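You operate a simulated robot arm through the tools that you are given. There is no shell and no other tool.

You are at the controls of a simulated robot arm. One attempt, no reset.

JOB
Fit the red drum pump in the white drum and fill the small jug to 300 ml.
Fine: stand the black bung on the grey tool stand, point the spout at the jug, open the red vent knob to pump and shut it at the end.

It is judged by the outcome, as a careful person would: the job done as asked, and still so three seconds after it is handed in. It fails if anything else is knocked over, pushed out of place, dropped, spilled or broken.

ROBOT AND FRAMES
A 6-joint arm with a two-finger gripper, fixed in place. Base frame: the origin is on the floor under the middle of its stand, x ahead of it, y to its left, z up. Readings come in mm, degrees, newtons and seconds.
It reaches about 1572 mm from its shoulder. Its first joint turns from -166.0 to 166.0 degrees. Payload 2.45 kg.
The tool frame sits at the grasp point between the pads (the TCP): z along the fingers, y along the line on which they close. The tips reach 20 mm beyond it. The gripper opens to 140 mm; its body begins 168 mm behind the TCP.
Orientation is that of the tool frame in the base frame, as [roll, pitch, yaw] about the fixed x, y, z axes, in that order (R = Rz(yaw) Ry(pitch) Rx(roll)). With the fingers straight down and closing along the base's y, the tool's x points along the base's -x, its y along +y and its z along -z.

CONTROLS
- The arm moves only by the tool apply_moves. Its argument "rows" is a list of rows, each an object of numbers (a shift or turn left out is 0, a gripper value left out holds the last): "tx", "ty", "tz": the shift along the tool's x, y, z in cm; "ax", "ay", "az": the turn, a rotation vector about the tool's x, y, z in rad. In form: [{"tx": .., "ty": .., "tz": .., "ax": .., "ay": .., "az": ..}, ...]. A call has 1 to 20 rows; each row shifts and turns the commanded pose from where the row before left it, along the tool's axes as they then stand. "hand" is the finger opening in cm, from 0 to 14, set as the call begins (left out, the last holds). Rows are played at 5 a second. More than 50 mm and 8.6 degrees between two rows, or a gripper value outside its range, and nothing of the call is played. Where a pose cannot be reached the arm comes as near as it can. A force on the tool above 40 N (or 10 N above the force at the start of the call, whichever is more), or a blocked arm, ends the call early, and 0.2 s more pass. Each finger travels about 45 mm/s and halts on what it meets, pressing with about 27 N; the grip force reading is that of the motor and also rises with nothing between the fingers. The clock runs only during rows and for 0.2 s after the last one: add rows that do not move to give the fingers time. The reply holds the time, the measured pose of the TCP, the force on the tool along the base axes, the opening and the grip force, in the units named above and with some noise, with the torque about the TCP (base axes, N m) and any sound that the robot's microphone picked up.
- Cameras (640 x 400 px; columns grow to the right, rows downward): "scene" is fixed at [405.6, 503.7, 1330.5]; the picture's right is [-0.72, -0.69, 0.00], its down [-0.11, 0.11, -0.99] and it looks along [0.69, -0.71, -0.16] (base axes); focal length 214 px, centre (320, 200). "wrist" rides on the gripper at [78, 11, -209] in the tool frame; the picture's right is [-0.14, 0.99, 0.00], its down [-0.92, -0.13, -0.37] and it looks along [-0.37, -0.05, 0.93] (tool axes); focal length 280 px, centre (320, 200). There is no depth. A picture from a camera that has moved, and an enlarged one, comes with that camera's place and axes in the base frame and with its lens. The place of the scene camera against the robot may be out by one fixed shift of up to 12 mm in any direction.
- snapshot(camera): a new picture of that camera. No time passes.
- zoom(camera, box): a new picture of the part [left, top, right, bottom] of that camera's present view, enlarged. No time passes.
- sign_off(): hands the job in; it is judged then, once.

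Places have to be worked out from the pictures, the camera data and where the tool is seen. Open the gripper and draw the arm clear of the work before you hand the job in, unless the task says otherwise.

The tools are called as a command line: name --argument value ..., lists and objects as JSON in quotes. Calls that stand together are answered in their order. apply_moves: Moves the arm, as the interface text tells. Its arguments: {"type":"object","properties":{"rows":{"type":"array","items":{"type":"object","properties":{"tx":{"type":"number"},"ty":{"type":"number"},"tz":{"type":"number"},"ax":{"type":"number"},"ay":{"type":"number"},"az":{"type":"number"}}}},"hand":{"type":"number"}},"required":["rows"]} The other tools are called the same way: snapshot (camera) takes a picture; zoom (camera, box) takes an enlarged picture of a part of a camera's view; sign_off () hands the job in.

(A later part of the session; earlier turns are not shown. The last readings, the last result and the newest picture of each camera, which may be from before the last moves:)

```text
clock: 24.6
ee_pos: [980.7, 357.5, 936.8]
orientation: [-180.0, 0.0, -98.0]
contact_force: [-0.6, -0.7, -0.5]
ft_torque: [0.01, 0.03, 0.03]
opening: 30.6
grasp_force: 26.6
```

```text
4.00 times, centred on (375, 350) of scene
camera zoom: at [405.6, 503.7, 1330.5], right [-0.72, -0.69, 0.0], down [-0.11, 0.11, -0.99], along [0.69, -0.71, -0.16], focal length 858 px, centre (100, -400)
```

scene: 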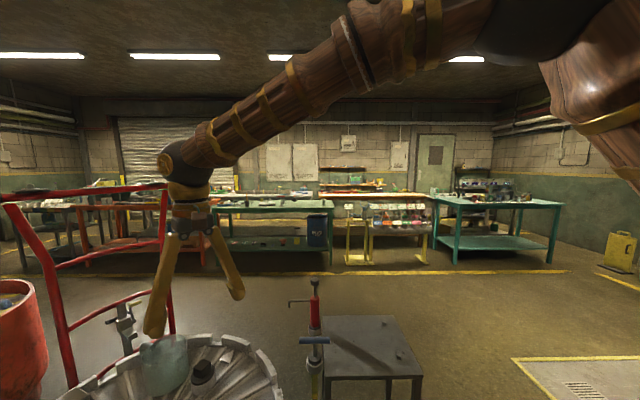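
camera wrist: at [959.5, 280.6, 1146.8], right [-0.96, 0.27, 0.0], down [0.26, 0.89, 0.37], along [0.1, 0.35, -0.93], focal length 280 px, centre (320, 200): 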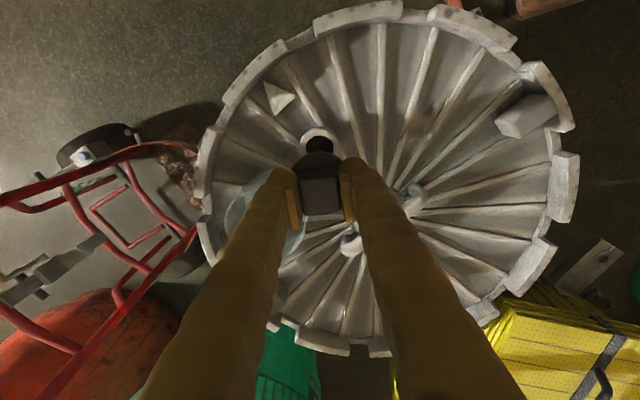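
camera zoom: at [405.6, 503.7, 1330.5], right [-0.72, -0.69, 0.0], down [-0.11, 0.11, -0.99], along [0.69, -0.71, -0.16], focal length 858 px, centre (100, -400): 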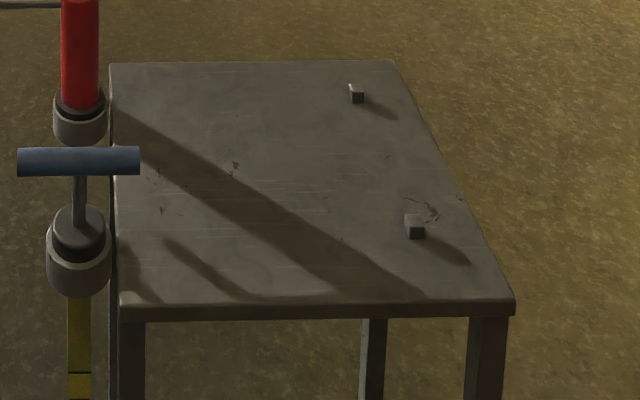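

The bung's underside is flat, so it can stand. I turn the tool back to a neutral yaw and carry it high over to the tool stand centre (~(810,-187)).

apply_moves --rows '[{"az": 0.13}, {"az": 0.13}, {"az": 0.13}, {"az": 0.13}, {"az": 0.13}, {"az": 0.13}, {"az": 0.13}, {"az": 0.13}, {"az": 0.13}, {"az": 0.13}, {"az": 0.13}, {}]'

zoom --camera "wrist" --box '[240, 60, 460, 260]'

apply_moves --rows '[{"tx": 1.43, "ty": -4.54}, {"tx": 1.43, "ty": -4.54}, {"tx": 1.43, "ty": -4.54}, {"tx": 1.43, "ty": -4.54}, {"tx": 1.43, "ty": -4.54}, {"tx": 1.43, "ty": -4.54}, {"tx": 1.43, "ty": -4.54}, {"tx": 1.43, "ty": -4.54}, {"tx": 1.43, "ty": -4.54}, {"tx": 1.43, "ty": -4.54}, {"tx": 1.43, "ty": -4.54}, {"tx": 1.43, "ty": -4.54}, {}]'

snapshot --camera "wrist"

snapshot --camera "scene"

```text
clock: 27.2
ee_pos: [981.5, 358.2, 937.6]
orientation: [-180.0, -0.1, 179.9]
contact_force: [-0.1, -0.7, -0.4]
ft_torque: [0.0, -0.03, 0.02]
opening: 30.5
grasp_force: 27.1
```

```text
2.00 times, centred on (350, 160) of wrist
camera zoom: at [903.6, 368.3, 1147.7], right [0.14, 0.99, 0.0], down [0.92, -0.13, 0.37], along [0.36, -0.05, -0.93], focal length 561 px, centre (260, 280)
```

zoom: 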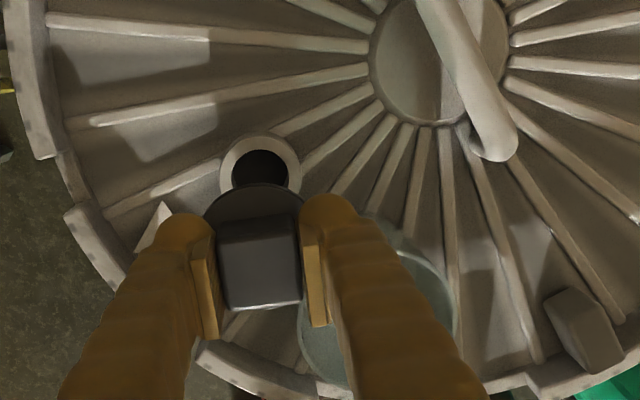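

```text
clock: 30.0
ee_pos: [810.1, -186.8, 938.7]
orientation: [-180.0, 0.0, -179.9]
contact_force: [-0.3, -1.2, -0.4]
ft_torque: [-0.03, -0.03, -0.02]
opening: 30.5
grasp_force: 27.1
```

```text
taken
camera wrist: at [732.2, -176.4, 1148.7], right [0.14, 0.99, 0.0], down [0.92, -0.13, 0.37], along [0.36, -0.05, -0.93], focal length 280 px, centre (320, 200)
```

wrist: 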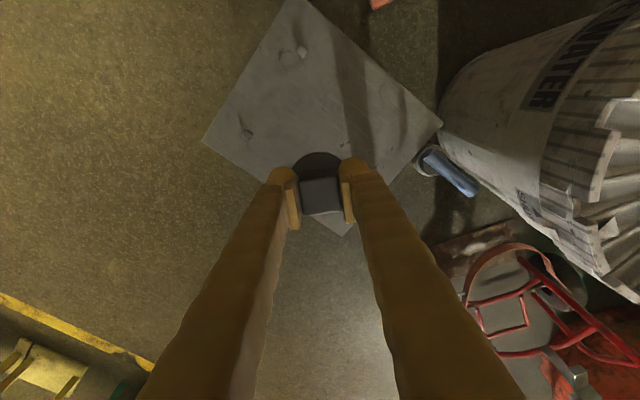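

```text
taken
```

scene: 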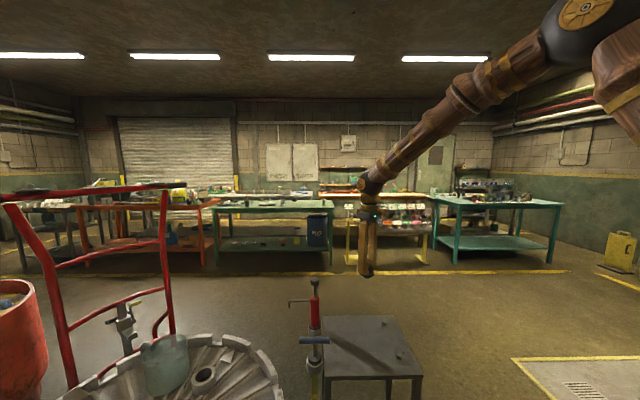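

Table top checks out at z≈615, centre (809,-185), pegs well away. I lower the bung to just above the surface in stages.

apply_moves --rows '[{"tz": 4.5}, {"tz": 4.5}, {"tz": 4.5}, {"tz": 4.5}, {"tz": 4.0}, {"tz": 2.5}, {}]'

zoom --camera "scene" --box '[300, 250, 440, 400]'

snapshot --camera "wrist"

```text
clock: 31.6
ee_pos: [809.6, -185.9, 692.7]
orientation: [-180.0, 0.1, 179.9]
contact_force: [0.7, 0.0, 0.0]
ft_torque: [0.0, 0.01, -0.02]
opening: 30.4
grasp_force: 27.1
```

```text
2.67 times, centred on (370, 325) of scene
camera zoom: at [405.6, 503.7, 1330.5], right [-0.72, -0.69, 0.0], down [-0.11, 0.11, -0.99], along [0.69, -0.71, -0.16], focal length 572 px, centre (187, -133)
```

zoom: 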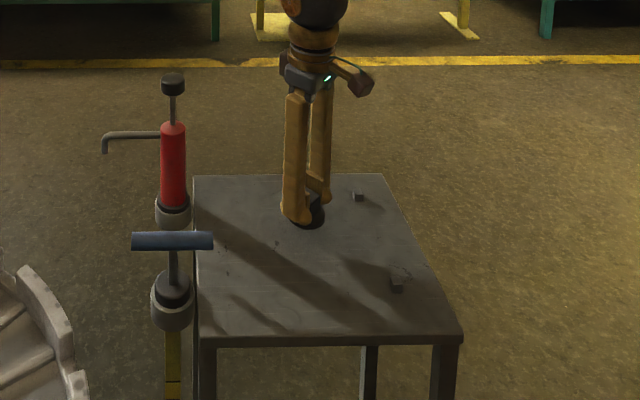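

```text
taken
camera wrist: at [731.4, -175.1, 902.1], right [0.14, 0.99, 0.0], down [0.92, -0.13, 0.37], along [0.37, -0.05, -0.93], focal length 280 px, centre (320, 200)
```

wrist: 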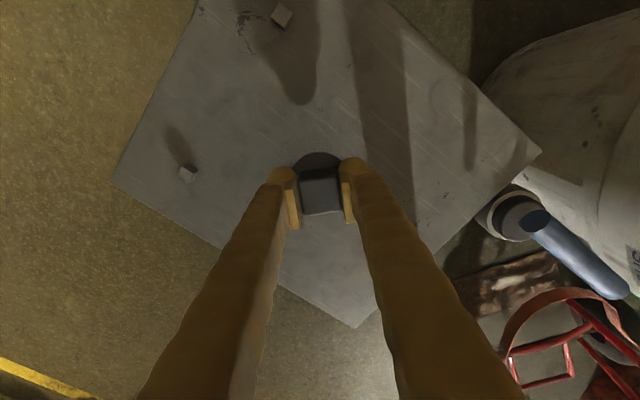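

About 45 mm to go. I lower in shrinking steps, watching for contact.

apply_moves --rows '[{"tz": 1.5}, {"tz": 1.2}, {"tz": 0.7}, {}]'

apply_moves --rows '[{"tz": 0.2}, {"tz": 0.2}, {}]'

zoom --camera "scene" --box '[340, 280, 420, 360]'

```text
clock: 32.6
ee_pos: [812.6, -188.2, 660.4]
orientation: [-180.0, 0.1, 180.0]
contact_force: [4.5, 5.4, 34.4]
ft_torque: [0.13, -0.21, -0.04]
opening: 30.5
grasp_force: 26.2
```

```text
clock: 33.0
ee_pos: [811.9, -188.1, 659.7]
orientation: [180.0, 0.1, -179.8]
contact_force: [-4.2, 2.2, 13.3]
ft_torque: [0.09, 0.19, 0.02]
opening: 30.8
grasp_force: 26.6
stopped in row 1: the force on the tool passed its limit at 52 N (the readings are from after the stop); the commanded pose is now the measured one
```

```text
5.00 times, centred on (380, 320) of scene
camera zoom: at [405.6, 503.7, 1330.5], right [-0.72, -0.69, 0.0], down [-0.11, 0.11, -0.99], along [0.69, -0.71, -0.16], focal length 1072 px, centre (20, -400)
```

zoom: 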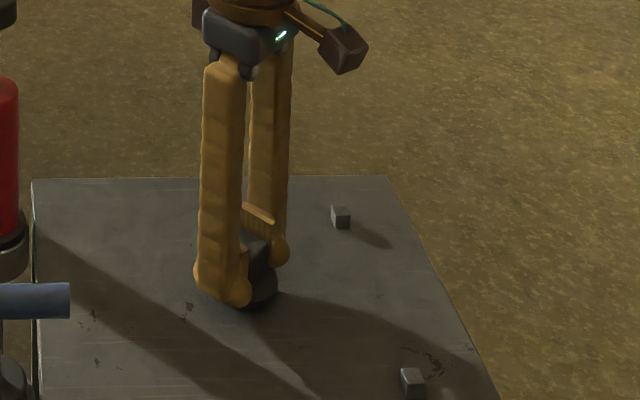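

The bung is resting on the stand (contact at TCP z≈660). I ease off a fraction and open the fingers.

apply_moves --rows '[{"tz": -0.1}, {}]'

apply_moves --rows '[{}, {}, {}, {}]' --hand 7

zoom --camera "scene" --box '[340, 280, 420, 360]'

zoom --camera "wrist" --box '[240, 100, 400, 260]'

```text
clock: 33.6
ee_pos: [811.4, -186.7, 659.8]
orientation: [180.0, 0.2, 180.0]
contact_force: [-2.7, 3.5, 10.3]
ft_torque: [0.09, 0.08, 0.0]
opening: 30.5
grasp_force: 27.0
```

```text
clock: 34.6
ee_pos: [811.7, -187.5, 660.0]
orientation: [-179.9, 0.1, -180.0]
contact_force: [-0.6, -0.2, -0.1]
ft_torque: [0.02, 0.01, -0.01]
opening: 70.2
grasp_force: 0.1
```

```text
5.00 times, centred on (380, 320) of scene
camera zoom: at [405.6, 503.7, 1330.5], right [-0.72, -0.69, 0.0], down [-0.11, 0.11, -0.99], along [0.69, -0.71, -0.16], focal length 1072 px, centre (20, -400)
```

zoom: 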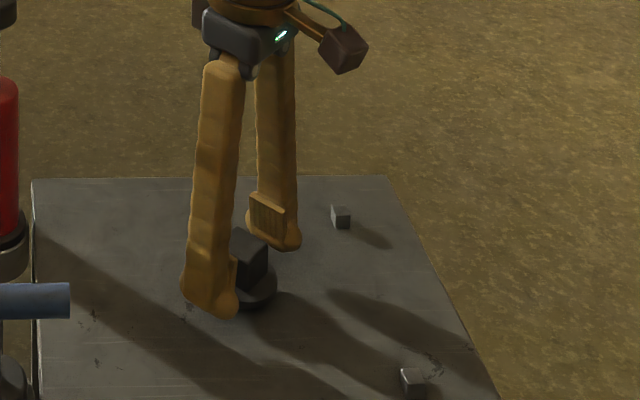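

```text
2.50 times, centred on (320, 180) of wrist
camera zoom: at [733.4, -176.9, 869.1], right [0.14, 0.99, 0.0], down [0.92, -0.13, 0.37], along [0.37, -0.05, -0.93], focal length 701 px, centre (320, 250)
```

zoom: 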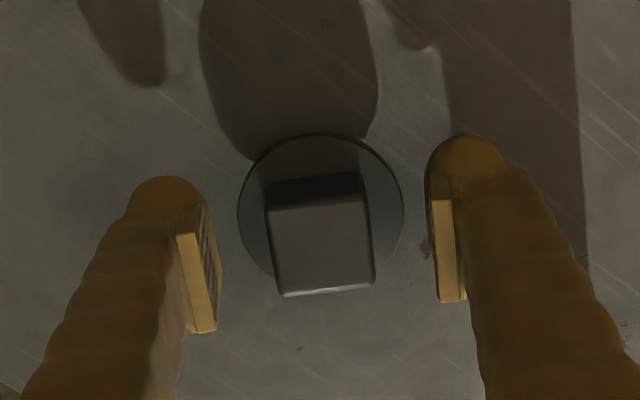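

The bung stands upright on the tool stand. I back straight up, tilt the tool 45° (fingers pointing forward-down), and move to view the pump from the robot side.

apply_moves --rows '[{"tz": -2.0}, {"tz": -4.0}, {"tz": -4.5}, {"tz": -4.5}, {"tz": -4.5}, {"tz": -4.5}, {"tz": -4.0}, {"ay": -0.131}, {"ay": -0.131}, {"ay": -0.131}, {"ay": -0.131}, {"ay": -0.131}, {"ay": -0.131}, {}]' --hand 10

apply_moves --rows '[{"tx": 1.785, "ty": 2.05, "tz": 3.165}, {"tx": 1.785, "ty": 2.05, "tz": 3.165}, {"tx": 1.785, "ty": 2.05, "tz": 3.165}, {"tx": 1.785, "ty": 2.05, "tz": 3.165}, {}]'

snapshot --camera "wrist"

snapshot --camera "scene"

```text
clock: 37.6
ee_pos: [810.3, -178.0, 938.0]
orientation: [178.2, 39.7, 180.0]
contact_force: [0.2, -0.6, -0.2]
ft_torque: [0.03, -0.01, -0.02]
opening: 100.1
grasp_force: 0.1
out of reach, approached as far as the arm can: row 13
```

```text
clock: 38.8
ee_pos: [834.6, -92.1, 799.0]
orientation: [178.2, 39.8, 180.0]
contact_force: [0.5, 0.0, 0.0]
ft_torque: [-0.01, 0.02, -0.01]
opening: 100.0
grasp_force: 0.1
```

```text
taken
camera wrist: at [641.3, -87.8, 909.9], right [0.09, 0.99, 0.11], down [0.47, -0.14, 0.87], along [0.88, -0.02, -0.48], focal length 280 px, centre (320, 200)
```

wrist: 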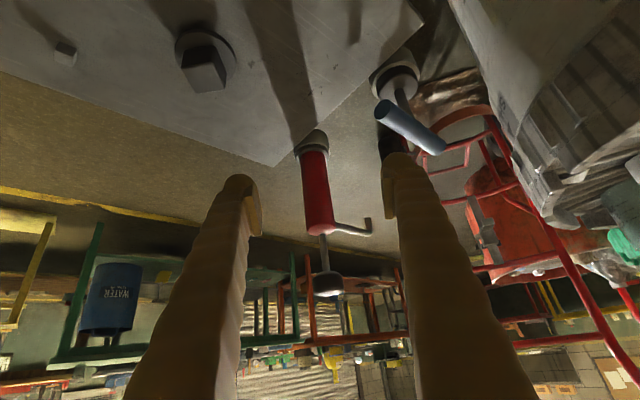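

```text
taken
```

scene: 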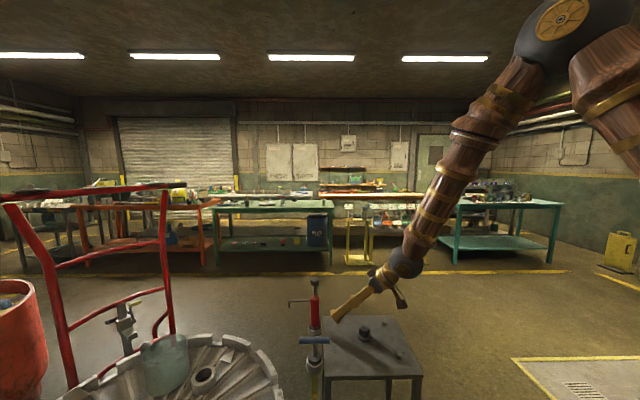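

The arm hit a wrist limit at about 40° tilt, which is fine for this grasp. The view (upside-down) shows the pump well; I zoom for measurements.

zoom --camera "wrist" --box '[260, 110, 400, 310]'

zoom --camera "scene" --box '[270, 270, 370, 400]'

zoom --camera "wrist" --box '[120, 20, 280, 120]'

```text
2.00 times, centred on (330, 210) of wrist
camera zoom: at [641.3, -87.8, 909.9], right [0.09, 0.99, 0.11], down [0.47, -0.14, 0.87], along [0.88, -0.02, -0.48], focal length 561 px, centre (300, 180)
```

zoom: 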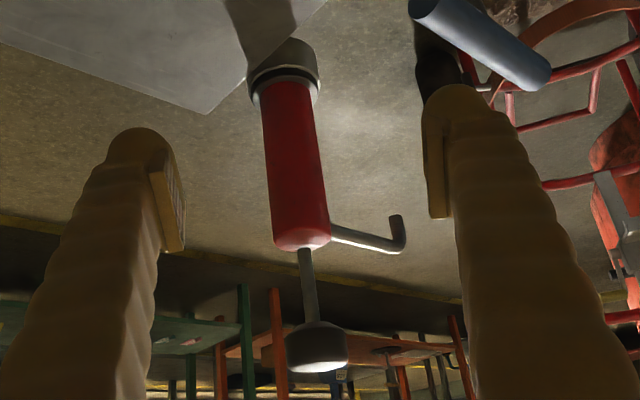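

```text
3.08 times, centred on (320, 335) of scene
camera zoom: at [405.6, 503.7, 1330.5], right [-0.72, -0.69, 0.0], down [-0.11, 0.11, -0.99], along [0.69, -0.71, -0.16], focal length 660 px, centre (320, -215)
```

zoom: 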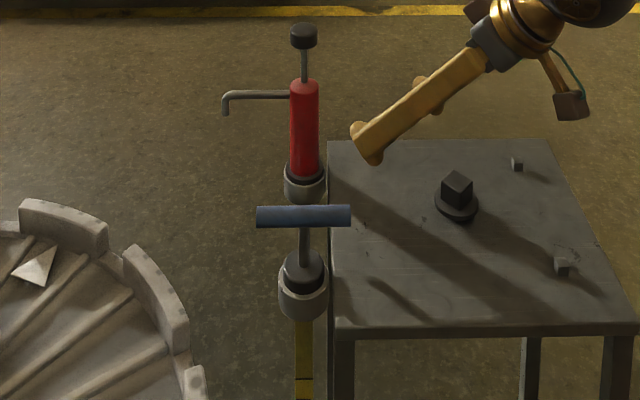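

```text
4.00 times, centred on (200, 70) of wrist
camera zoom: at [641.3, -87.8, 909.9], right [0.09, 0.99, 0.11], down [0.47, -0.14, 0.87], along [0.88, -0.02, -0.48], focal length 1122 px, centre (800, 720)
```

zoom: 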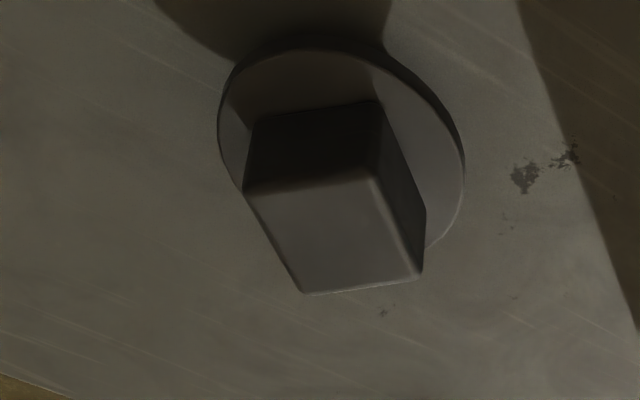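

Pump axis ≈ (1014,-102): ring top ≈606, red body 612–752, spout at z≈741 pointing at azimuth ~47° with 103 mm reach, knob ≈829. To keep away from a wrist singularity (and later the jug), I'll approach from azimuth ~74°, so I raise the hand and swing it about the vertical.

apply_moves --rows '[{"tx": -2.4, "ty": 0.09, "tz": -2.88}, {"tx": -2.4, "ty": 0.09, "tz": -2.88}, {"tx": -2.4, "ty": 0.09, "tz": -2.88}, {"tx": -2.4, "ty": 0.09, "tz": -2.88}, {"ax": -0.0823, "ay": 0.0031, "az": -0.0987}, {"ax": -0.0823, "ay": 0.0031, "az": -0.0987}, {"ax": -0.0823, "ay": 0.0031, "az": -0.0987}, {"ax": -0.0823, "ay": 0.0031, "az": -0.0987}, {"ax": -0.0823, "ay": 0.0031, "az": -0.0987}, {"ax": -0.0823, "ay": 0.0031, "az": -0.0987}, {"ax": -0.0823, "ay": 0.0031, "az": -0.0987}, {"ax": -0.0823, "ay": 0.0031, "az": -0.0987}, {"ax": -0.0823, "ay": 0.0031, "az": -0.0987}, {"ax": -0.0823, "ay": 0.0031, "az": -0.0987}, {}]'

snapshot --camera "scene"

snapshot --camera "wrist"

```text
clock: 42.0
ee_pos: [834.5, -91.8, 947.7]
orientation: [178.1, 39.9, -106.2]
contact_force: [0.6, -0.4, 0.4]
ft_torque: [-0.01, -0.02, -0.03]
opening: 100.1
grasp_force: 0.1
```

```text
taken
```

scene: 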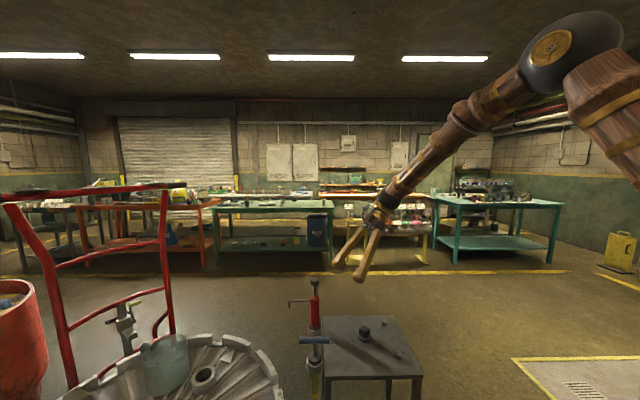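

```text
taken
camera wrist: at [777.1, -276.7, 1059.0], right [-0.93, 0.36, 0.11], down [0.27, 0.42, 0.87], along [0.26, 0.84, -0.48], focal length 280 px, centre (320, 200)
```

wrist: 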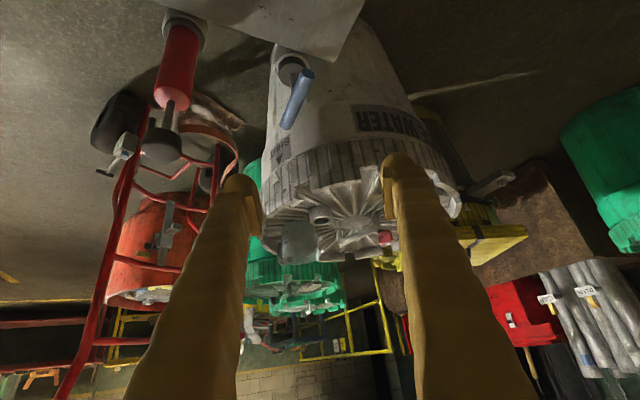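

Pose is good. I level the small roll error and move to the pre-grasp point about 130 mm behind the pump along the finger axis.

apply_moves --rows '[{"ax": 0.033}, {"tx": 2.496, "ty": -3.504, "tz": 1.642}, {"tx": 2.496, "ty": -3.504, "tz": 1.642}, {"tx": 2.496, "ty": -3.504, "tz": 1.642}, {"tx": 2.496, "ty": -3.504, "tz": 1.642}, {"tx": 2.496, "ty": -3.504, "tz": 1.642}, {}]'

snapshot --camera "scene"

snapshot --camera "wrist"

```text
clock: 43.6
ee_pos: [991.2, -181.0, 806.3]
orientation: [-180.0, 39.8, -106.4]
contact_force: [-0.2, -0.2, 0.0]
ft_torque: [0.0, 0.0, -0.03]
opening: 100.2
grasp_force: 0.0
```

```text
taken
```

scene: 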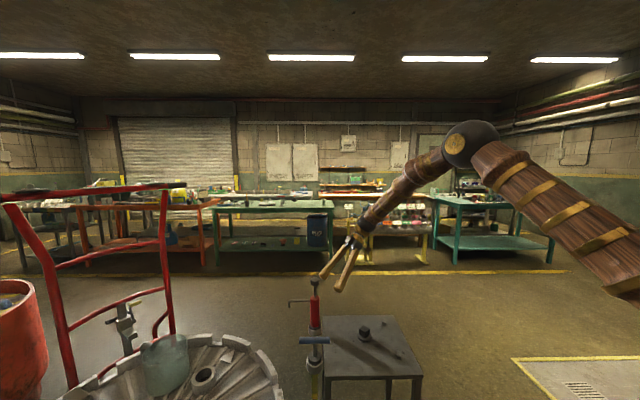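

```text
taken
camera wrist: at [927.4, -365.2, 916.3], right [-0.92, 0.38, 0.09], down [0.26, 0.42, 0.87], along [0.3, 0.83, -0.48], focal length 280 px, centre (320, 200)
```

wrist: 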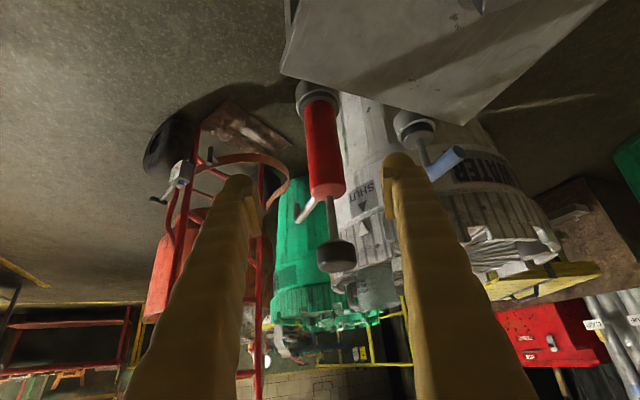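

The pump body lies between the fingers. I zoom to check lateral alignment before advancing.

zoom --camera "wrist" --box '[250, 70, 410, 290]'

zoom --camera "scene" --box '[270, 220, 390, 370]'

```text
1.82 times, centred on (330, 180) of wrist
camera zoom: at [927.4, -365.2, 916.3], right [-0.92, 0.38, 0.09], down [0.26, 0.42, 0.87], along [0.3, 0.83, -0.48], focal length 510 px, centre (302, 236)
```

zoom: 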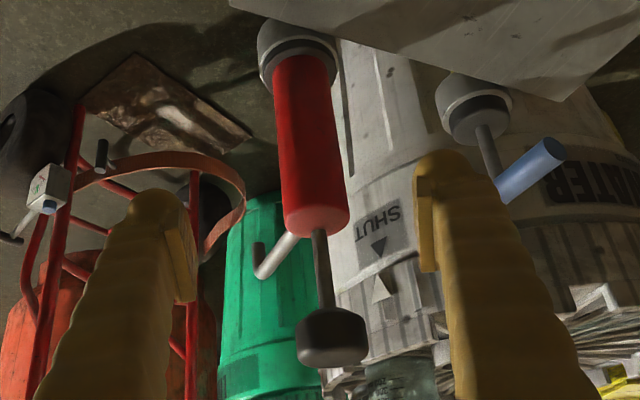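

```text
2.67 times, centred on (330, 295) of scene
camera zoom: at [405.6, 503.7, 1330.5], right [-0.72, -0.69, 0.0], down [-0.11, 0.11, -0.99], along [0.69, -0.71, -0.16], focal length 572 px, centre (293, -53)
```

zoom: 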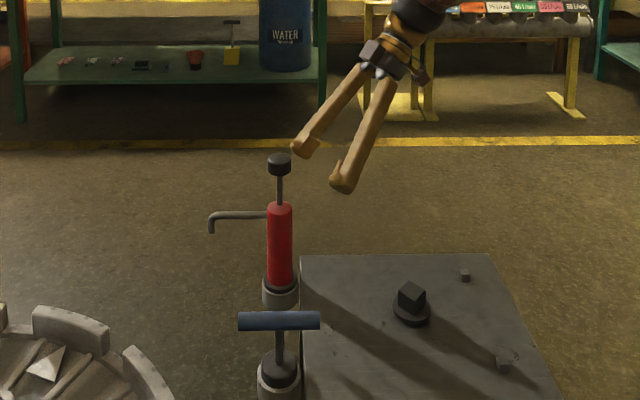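

Aligned within a few mm: refined axis (1011.5, -102). I correct laterally by ~3 mm and advance 90 mm along the finger axis, then re-check.

apply_moves --rows '[{"tx": 0.22, "ty": 0.28}, {"tz": 3.0}, {"tz": 3.0}, {"tz": 3.0}, {}]'

snapshot --camera "wrist"

zoom --camera "scene" --box '[270, 220, 390, 370]'

```text
clock: 44.8
ee_pos: [1003.2, -125.8, 732.9]
orientation: [180.0, 39.8, -106.4]
contact_force: [0.3, 0.6, 0.6]
ft_torque: [-0.02, 0.01, -0.01]
opening: 100.1
grasp_force: 0.2
```

```text
taken
camera wrist: at [939.0, -309.9, 844.6], right [-0.92, 0.38, 0.09], down [0.26, 0.42, 0.87], along [0.3, 0.83, -0.48], focal length 280 px, centre (320, 200)
```

wrist: 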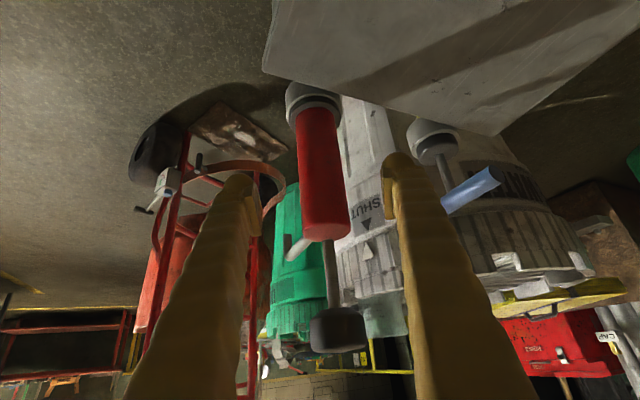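

```text
2.67 times, centred on (330, 295) of scene
camera zoom: at [405.6, 503.7, 1330.5], right [-0.72, -0.69, 0.0], down [-0.11, 0.11, -0.99], along [0.69, -0.71, -0.16], focal length 572 px, centre (293, -53)
```

zoom: 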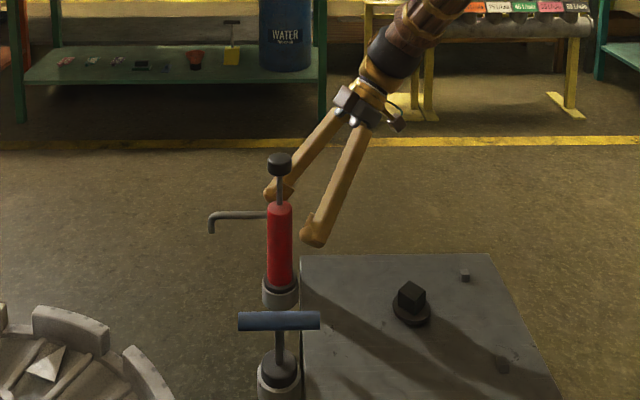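

Well centred. I advance the final 40 mm.

apply_moves --rows '[{"tz": 1.5}, {"tz": 1.5}, {"tz": 0.9}, {}]'

snapshot --camera "wrist"

zoom --camera "scene" --box '[280, 240, 370, 350]'

```text
clock: 45.8
ee_pos: [1010.3, -102.1, 704.2]
orientation: [-180.0, 39.8, -106.2]
contact_force: [-0.2, -0.3, 0.0]
ft_torque: [-0.03, 0.02, 0.0]
opening: 99.9
grasp_force: 0.1
```

```text
taken
camera wrist: at [945.9, -286.3, 815.3], right [-0.92, 0.38, 0.09], down [0.26, 0.42, 0.87], along [0.3, 0.83, -0.48], focal length 280 px, centre (320, 200)
```

wrist: 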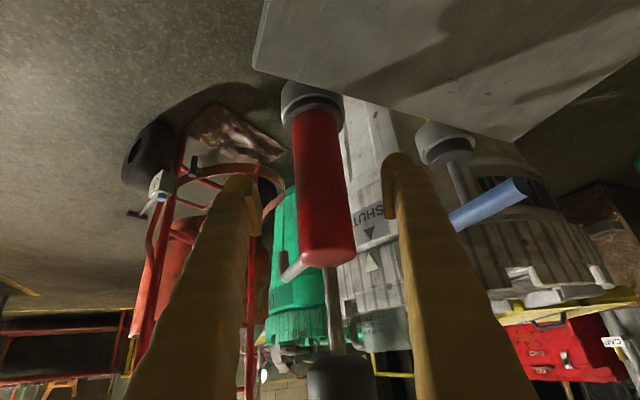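

```text
3.64 times, centred on (325, 295) of scene
camera zoom: at [405.6, 503.7, 1330.5], right [-0.72, -0.69, 0.0], down [-0.11, 0.11, -0.99], along [0.69, -0.71, -0.16], focal length 780 px, centre (302, -146)
```

zoom: 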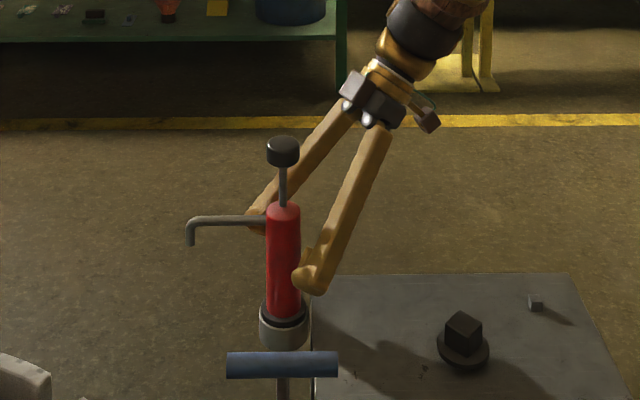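

Body is centred between the pads. I close on it.

apply_moves --rows '[{}, {}, {}, {}, {}, {}]' --hand 2

zoom --camera "wrist" --box '[220, 60, 420, 300]'

zoom --camera "scene" --box '[280, 240, 370, 350]'

```text
clock: 47.2
ee_pos: [1010.9, -103.2, 704.2]
orientation: [179.9, 39.7, -106.3]
contact_force: [-3.9, 0.6, 0.8]
ft_torque: [0.05, 0.05, 0.04]
opening: 40.8
grasp_force: 26.7
```

```text
1.67 times, centred on (320, 180) of wrist
camera zoom: at [945.8, -286.4, 815.5], right [-0.92, 0.38, 0.09], down [0.26, 0.42, 0.87], along [0.3, 0.83, -0.48], focal length 467 px, centre (320, 233)
```

zoom: 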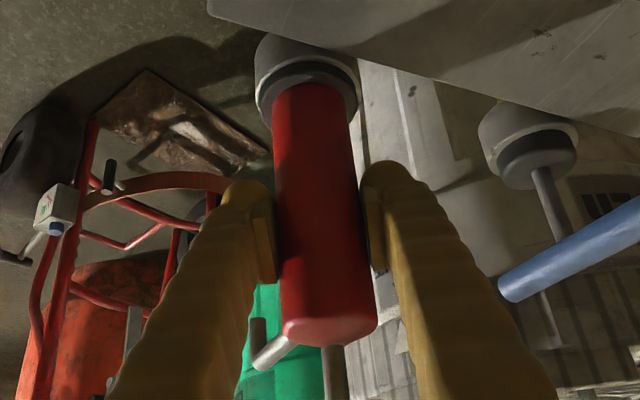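

```text
3.64 times, centred on (325, 295) of scene
camera zoom: at [405.6, 503.7, 1330.5], right [-0.72, -0.69, 0.0], down [-0.11, 0.11, -0.99], along [0.69, -0.71, -0.16], focal length 780 px, centre (302, -146)
```

zoom: 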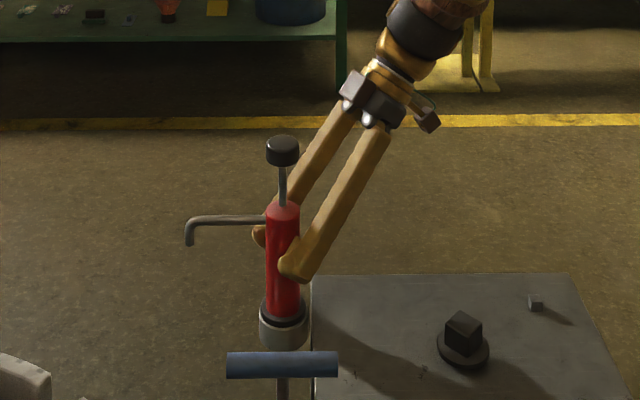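

Firm grip (40.8 mm, small side load). I test a 10 mm straight-up lift.

apply_moves --rows '[{"tx": -0.32, "tz": -0.384}, {"tx": -0.32, "tz": -0.384}, {}]'

zoom --camera "scene" --box '[280, 240, 370, 350]'

```text
clock: 48.0
ee_pos: [1011.2, -102.6, 714.0]
orientation: [180.0, 39.9, -106.4]
contact_force: [-0.4, -0.8, -6.4]
ft_torque: [0.0, 0.03, -0.02]
opening: 41.0
grasp_force: 27.4
```

```text
3.64 times, centred on (325, 295) of scene
camera zoom: at [405.6, 503.7, 1330.5], right [-0.72, -0.69, 0.0], down [-0.11, 0.11, -0.99], along [0.69, -0.71, -0.16], focal length 780 px, centre (302, -146)
```

zoom: 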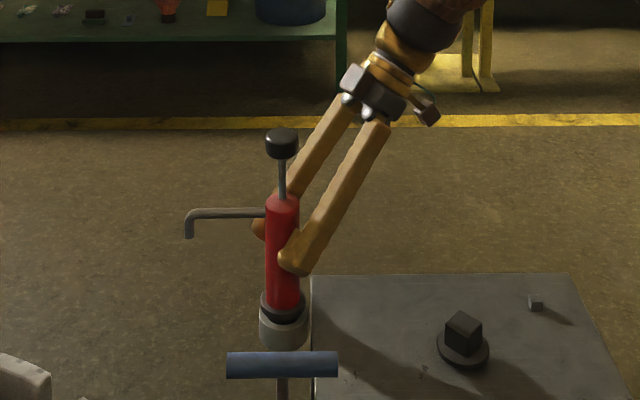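

It lifts freely (6.4 N weight, no torque). I continue straight up in two stages.

apply_moves --rows '[{"tx": -1.9, "tz": -2.28}, {"tx": -2.77, "tz": -3.327}, {"tx": -2.77, "tz": -3.327}, {"tx": -2.77, "tz": -3.327}, {"tx": -2.77, "tz": -3.327}, {"tx": -2.77, "tz": -3.327}, {}]'

snapshot --camera "scene"

```text
clock: 49.6
ee_pos: [1009.8, -103.3, 960.9]
orientation: [180.0, 39.7, -106.4]
contact_force: [0.5, 0.5, -6.7]
ft_torque: [-0.04, 0.01, 0.01]
opening: 40.9
grasp_force: 27.5
```

```text
taken
```

scene: 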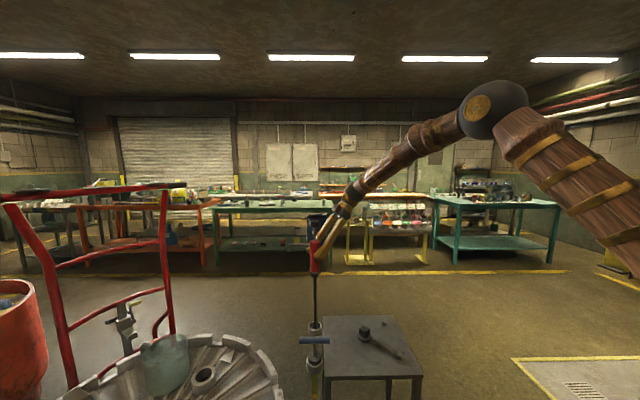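

Going well; I continue lifting another 230 mm.

apply_moves --rows '[{"tx": -2.944, "tz": -3.534}, {"tx": -2.944, "tz": -3.534}, {"tx": -2.944, "tz": -3.534}, {"tx": -2.944, "tz": -3.534}, {"tx": -2.944, "tz": -3.534}, {}]'

snapshot --camera "scene"

snapshot --camera "wrist"

```text
clock: 51.0
ee_pos: [1011.5, -103.4, 1189.1]
orientation: [180.0, 39.9, -106.4]
contact_force: [0.4, 0.2, -6.6]
ft_torque: [-0.05, 0.01, 0.0]
opening: 40.7
grasp_force: 27.1
```

```text
taken
```

scene: 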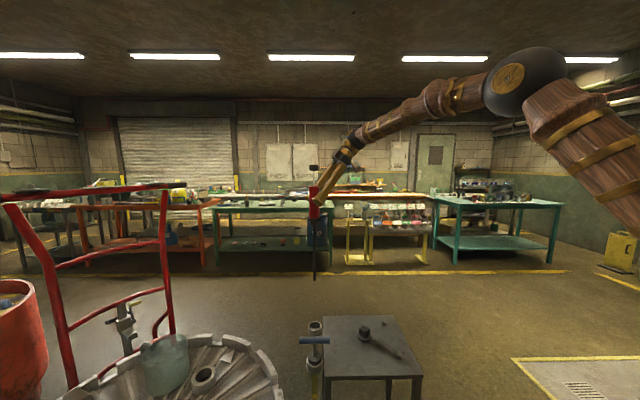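

```text
taken
camera wrist: at [947.5, -286.9, 1300.5], right [-0.92, 0.38, 0.09], down [0.26, 0.42, 0.87], along [0.29, 0.83, -0.48], focal length 280 px, centre (320, 200)
```

wrist: 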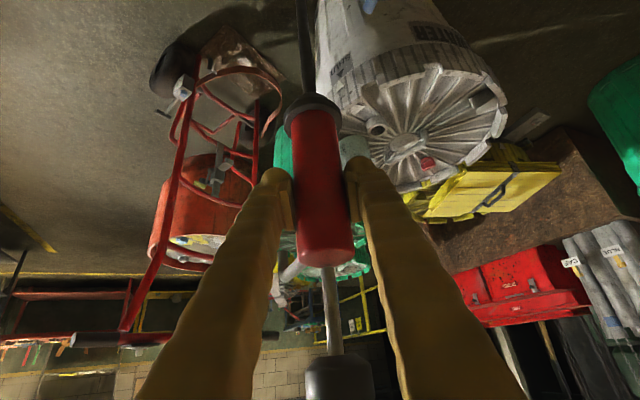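

The pump is fully out of the holder. I zoom in to measure the dip tube's lower end and flange relative to the grip.

zoom --camera "scene" --box '[270, 150, 370, 300]'

zoom --camera "wrist" --box '[240, 60, 420, 280]'

zoom --camera "scene" --box '[290, 310, 350, 400]'

```text
2.67 times, centred on (320, 225) of scene
camera zoom: at [405.6, 503.7, 1330.5], right [-0.72, -0.69, 0.0], down [-0.11, 0.11, -0.99], along [0.69, -0.71, -0.16], focal length 572 px, centre (320, 133)
```

zoom: 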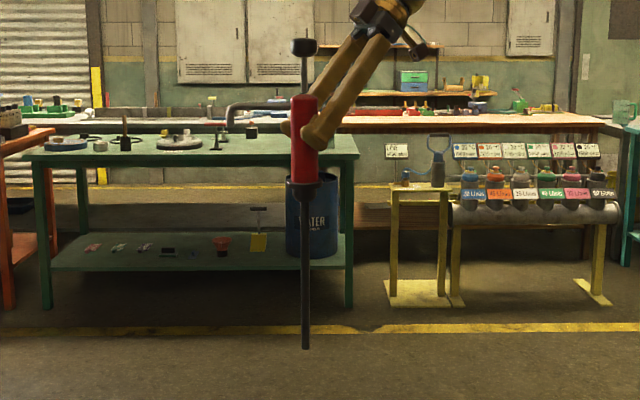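

```text
1.82 times, centred on (330, 170) of wrist
camera zoom: at [947.5, -286.9, 1300.5], right [-0.92, 0.38, 0.09], down [0.26, 0.42, 0.87], along [0.29, 0.83, -0.48], focal length 510 px, centre (302, 254)
```

zoom: 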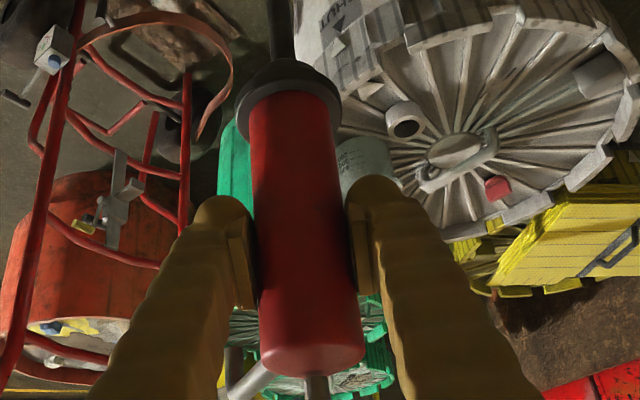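

```text
4.44 times, centred on (320, 355) of scene
camera zoom: at [405.6, 503.7, 1330.5], right [-0.72, -0.69, 0.0], down [-0.11, 0.11, -0.99], along [0.69, -0.71, -0.16], focal length 953 px, centre (320, -489)
```

zoom: 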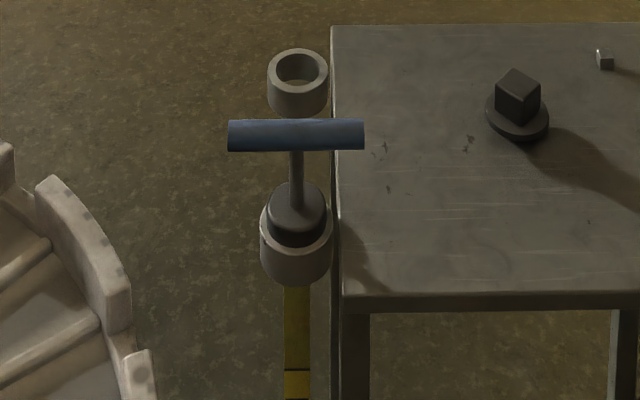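

Geometry relative to the TCP: flange ≈ −80…−103 mm, tube end ≈ −355 mm, spout ≈ +40 mm. The neck top is at z≈740. I carry the pump level at this height to above the neck (982, 358).

apply_moves --rows '[{"tx": -3.338, "ty": 1.581, "tz": 2.781}, {"tx": -3.338, "ty": 1.581, "tz": 2.781}, {"tx": -3.338, "ty": 1.581, "tz": 2.781}, {"tx": -3.338, "ty": 1.581, "tz": 2.781}, {"tx": -3.338, "ty": 1.581, "tz": 2.781}, {"tx": -3.338, "ty": 1.581, "tz": 2.781}, {"tx": -3.338, "ty": 1.581, "tz": 2.781}, {}]'

snapshot --camera "scene"

snapshot --camera "wrist"

```text
clock: 52.8
ee_pos: [991.3, 220.1, 1192.0]
orientation: [180.0, 39.8, -106.4]
contact_force: [0.4, 0.4, -6.7]
ft_torque: [-0.03, 0.02, 0.0]
opening: 40.8
grasp_force: 26.6
```

```text
taken
```

scene: 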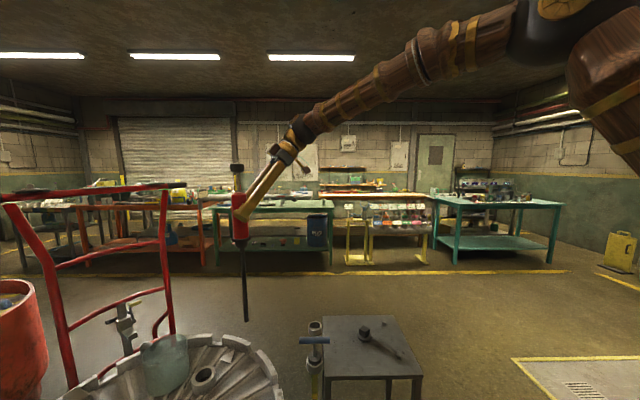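

```text
taken
camera wrist: at [926.8, 36.0, 1302.0], right [-0.92, 0.38, 0.09], down [0.26, 0.42, 0.87], along [0.3, 0.83, -0.48], focal length 280 px, centre (320, 200)
```

wrist: 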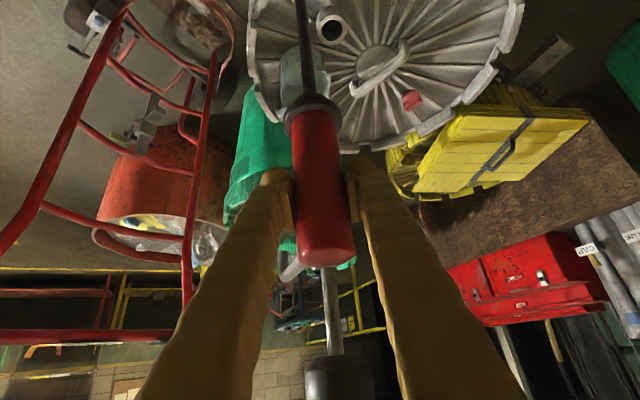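

The neck hole re-measures at (982, 357) for z≈741, matching. I zoom on the jug and neck for the spout direction.

zoom --camera "wrist" --box '[240, 0, 440, 130]'

zoom --camera "scene" --box '[130, 320, 230, 400]'

zoom --camera "scene" --box '[200, 150, 300, 330]'

```text
3.08 times, centred on (340, 65) of wrist
camera zoom: at [926.8, 36.0, 1302.0], right [-0.92, 0.38, 0.09], down [0.26, 0.42, 0.87], along [0.3, 0.83, -0.48], focal length 863 px, centre (258, 615)
```

zoom: 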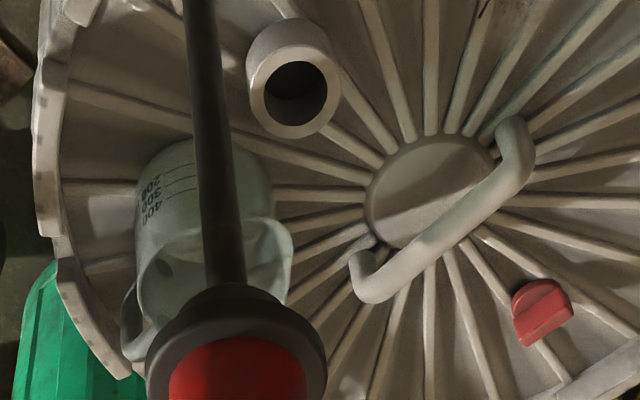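

```text
5.00 times, centred on (180, 360) of scene
camera zoom: at [405.6, 503.7, 1330.5], right [-0.72, -0.69, 0.0], down [-0.11, 0.11, -0.99], along [0.69, -0.71, -0.16], focal length 1072 px, centre (1020, -600)
```

zoom: 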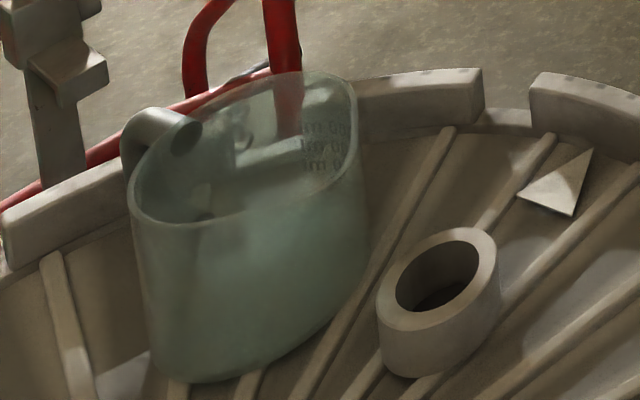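

```text
2.22 times, centred on (250, 240) of scene
camera zoom: at [405.6, 503.7, 1330.5], right [-0.72, -0.69, 0.0], down [-0.11, 0.11, -0.99], along [0.69, -0.71, -0.16], focal length 477 px, centre (476, 111)
```

zoom: 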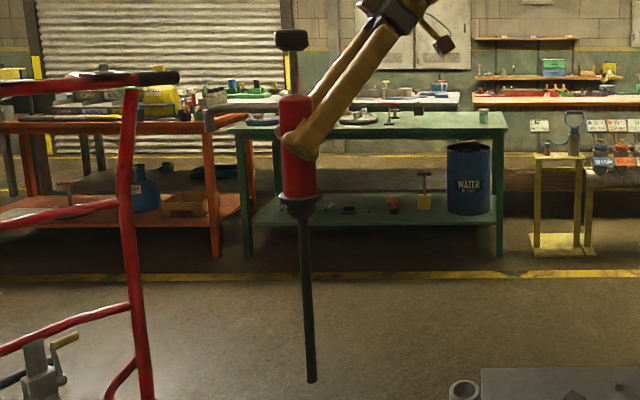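

The jug is centred near (1074, 424) with its scale (200/300/400) facing −y. From the neck that is azimuth ≈36° at ~113 mm, well matched to the 105 mm spout. I rotate the pump −10° about vertical and move it directly above the neck.

apply_moves --rows '[{"ax": 0.056, "az": 0.0672}, {"ax": 0.056, "az": 0.0672}, {"tx": -3.046, "ty": 2.313, "tz": 2.537}, {"tx": -3.046, "ty": 2.313, "tz": 2.537}, {"tx": -3.046, "ty": 2.313, "tz": 2.537}, {}]'

snapshot --camera "scene"

snapshot --camera "wrist"

```text
clock: 54.2
ee_pos: [981.3, 359.0, 1190.9]
orientation: [180.0, 39.8, -116.4]
contact_force: [0.1, -0.2, -5.5]
ft_torque: [0.0, 0.03, 0.0]
opening: 40.6
grasp_force: 27.0
```

```text
taken
```

scene: 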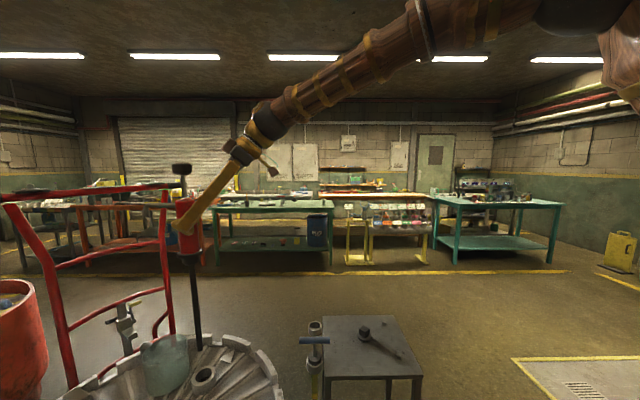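

```text
taken
camera wrist: at [886.2, 187.9, 1300.9], right [-0.84, 0.53, 0.09], down [0.32, 0.37, 0.87], along [0.43, 0.76, -0.48], focal length 280 px, centre (320, 200)
```

wrist: 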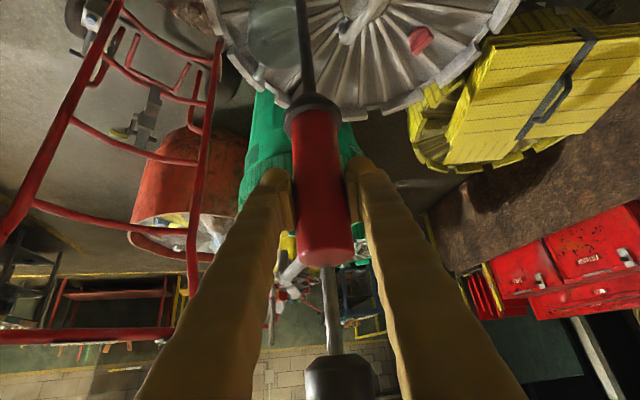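

I check the tube end versus the neck in the scene view.

zoom --camera "scene" --box '[130, 260, 270, 400]'

zoom --camera "scene" --box '[140, 150, 260, 290]'

```text
2.86 times, centred on (200, 330) of scene
camera zoom: at [405.6, 503.7, 1330.5], right [-0.72, -0.69, 0.0], down [-0.11, 0.11, -0.99], along [0.69, -0.71, -0.16], focal length 613 px, centre (663, -171)
```

zoom: 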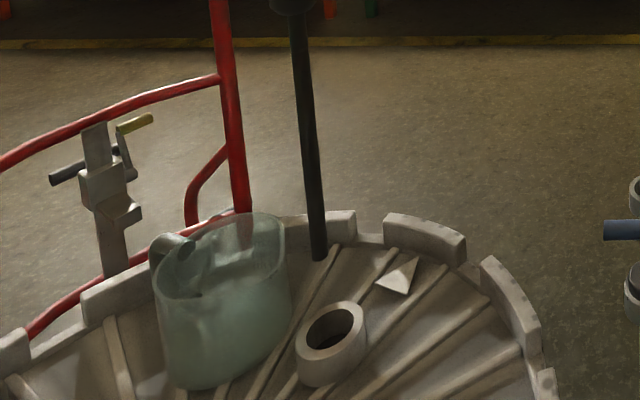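

```text
2.86 times, centred on (200, 220) of scene
camera zoom: at [405.6, 503.7, 1330.5], right [-0.72, -0.69, 0.0], down [-0.11, 0.11, -0.99], along [0.69, -0.71, -0.16], focal length 613 px, centre (663, 143)
```

zoom: 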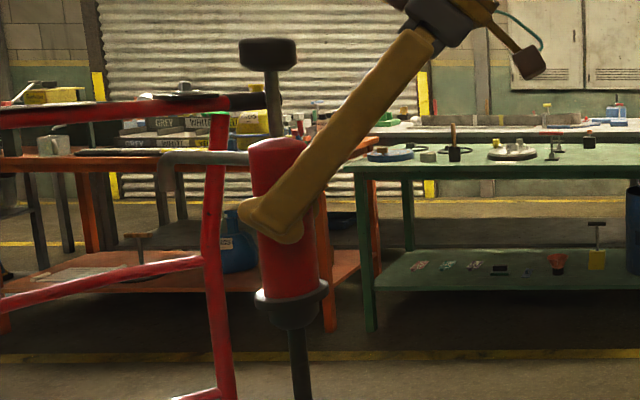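

Tube end appears within ~3–4 mm of the neck axis (hole radius ≈19 mm, tube ≈7 mm). I lower 100 mm so the tube tip is right at the neck, with a 2 mm correction, and look again.

apply_moves --rows '[{"tx": 0.14, "ty": -0.09, "tz": -0.11}, {"tx": 2.24, "tz": 2.689}, {"tx": 2.24, "tz": 2.689}, {}]'

zoom --camera "scene" --box '[130, 260, 270, 400]'

snapshot --camera "wrist"

```text
clock: 55.2
ee_pos: [981.9, 356.3, 1118.5]
orientation: [180.0, 39.7, -116.3]
contact_force: [0.8, 0.2, -5.8]
ft_torque: [-0.03, 0.03, 0.04]
opening: 40.8
grasp_force: 27.1
```

```text
2.86 times, centred on (200, 330) of scene
camera zoom: at [405.6, 503.7, 1330.5], right [-0.72, -0.69, 0.0], down [-0.11, 0.11, -0.99], along [0.69, -0.71, -0.16], focal length 613 px, centre (663, -171)
```

zoom: 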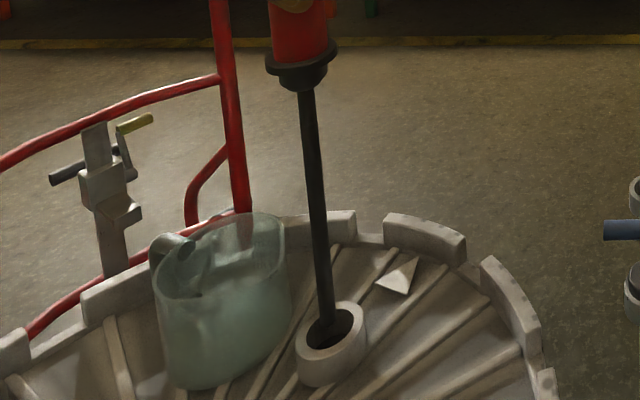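

```text
taken
camera wrist: at [885.9, 186.6, 1229.5], right [-0.84, 0.53, 0.09], down [0.32, 0.37, 0.87], along [0.43, 0.76, -0.48], focal length 280 px, centre (320, 200)
```

wrist: 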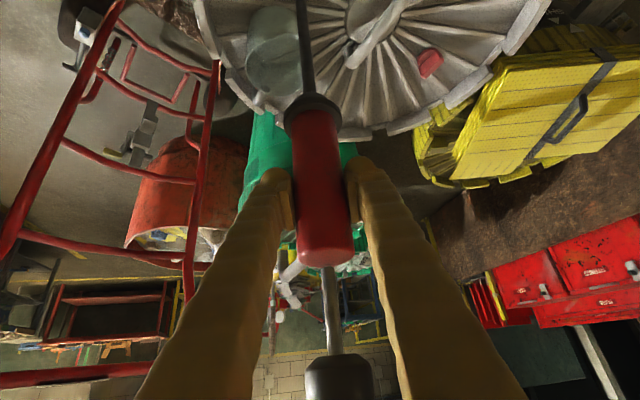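

zoom --camera "scene" --box '[180, 310, 230, 360]'

zoom --camera "scene" --box '[180, 350, 230, 400]'

```text
8.00 times, centred on (205, 335) of scene
camera zoom: at [405.6, 503.7, 1330.5], right [-0.72, -0.69, 0.0], down [-0.11, 0.11, -0.99], along [0.69, -0.71, -0.16], focal length 1716 px, centre (1240, -880)
```

zoom: 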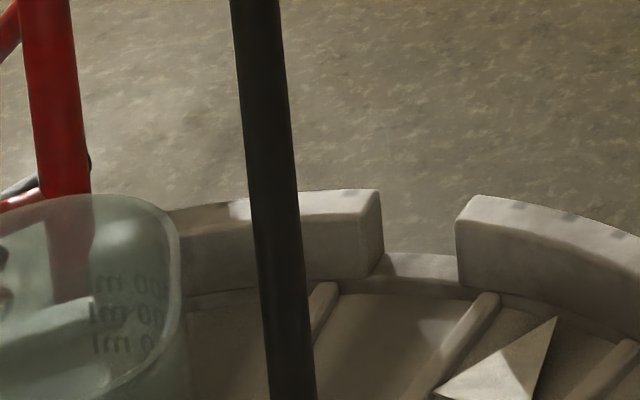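

```text
8.00 times, centred on (205, 375) of scene
camera zoom: at [405.6, 503.7, 1330.5], right [-0.72, -0.69, 0.0], down [-0.11, 0.11, -0.99], along [0.69, -0.71, -0.16], focal length 1716 px, centre (1240, -1200)
```

zoom: 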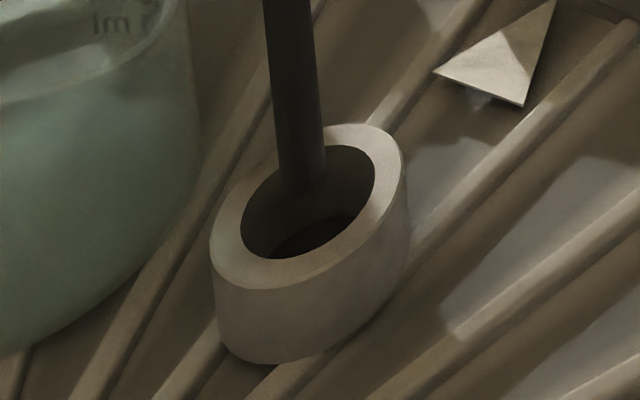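

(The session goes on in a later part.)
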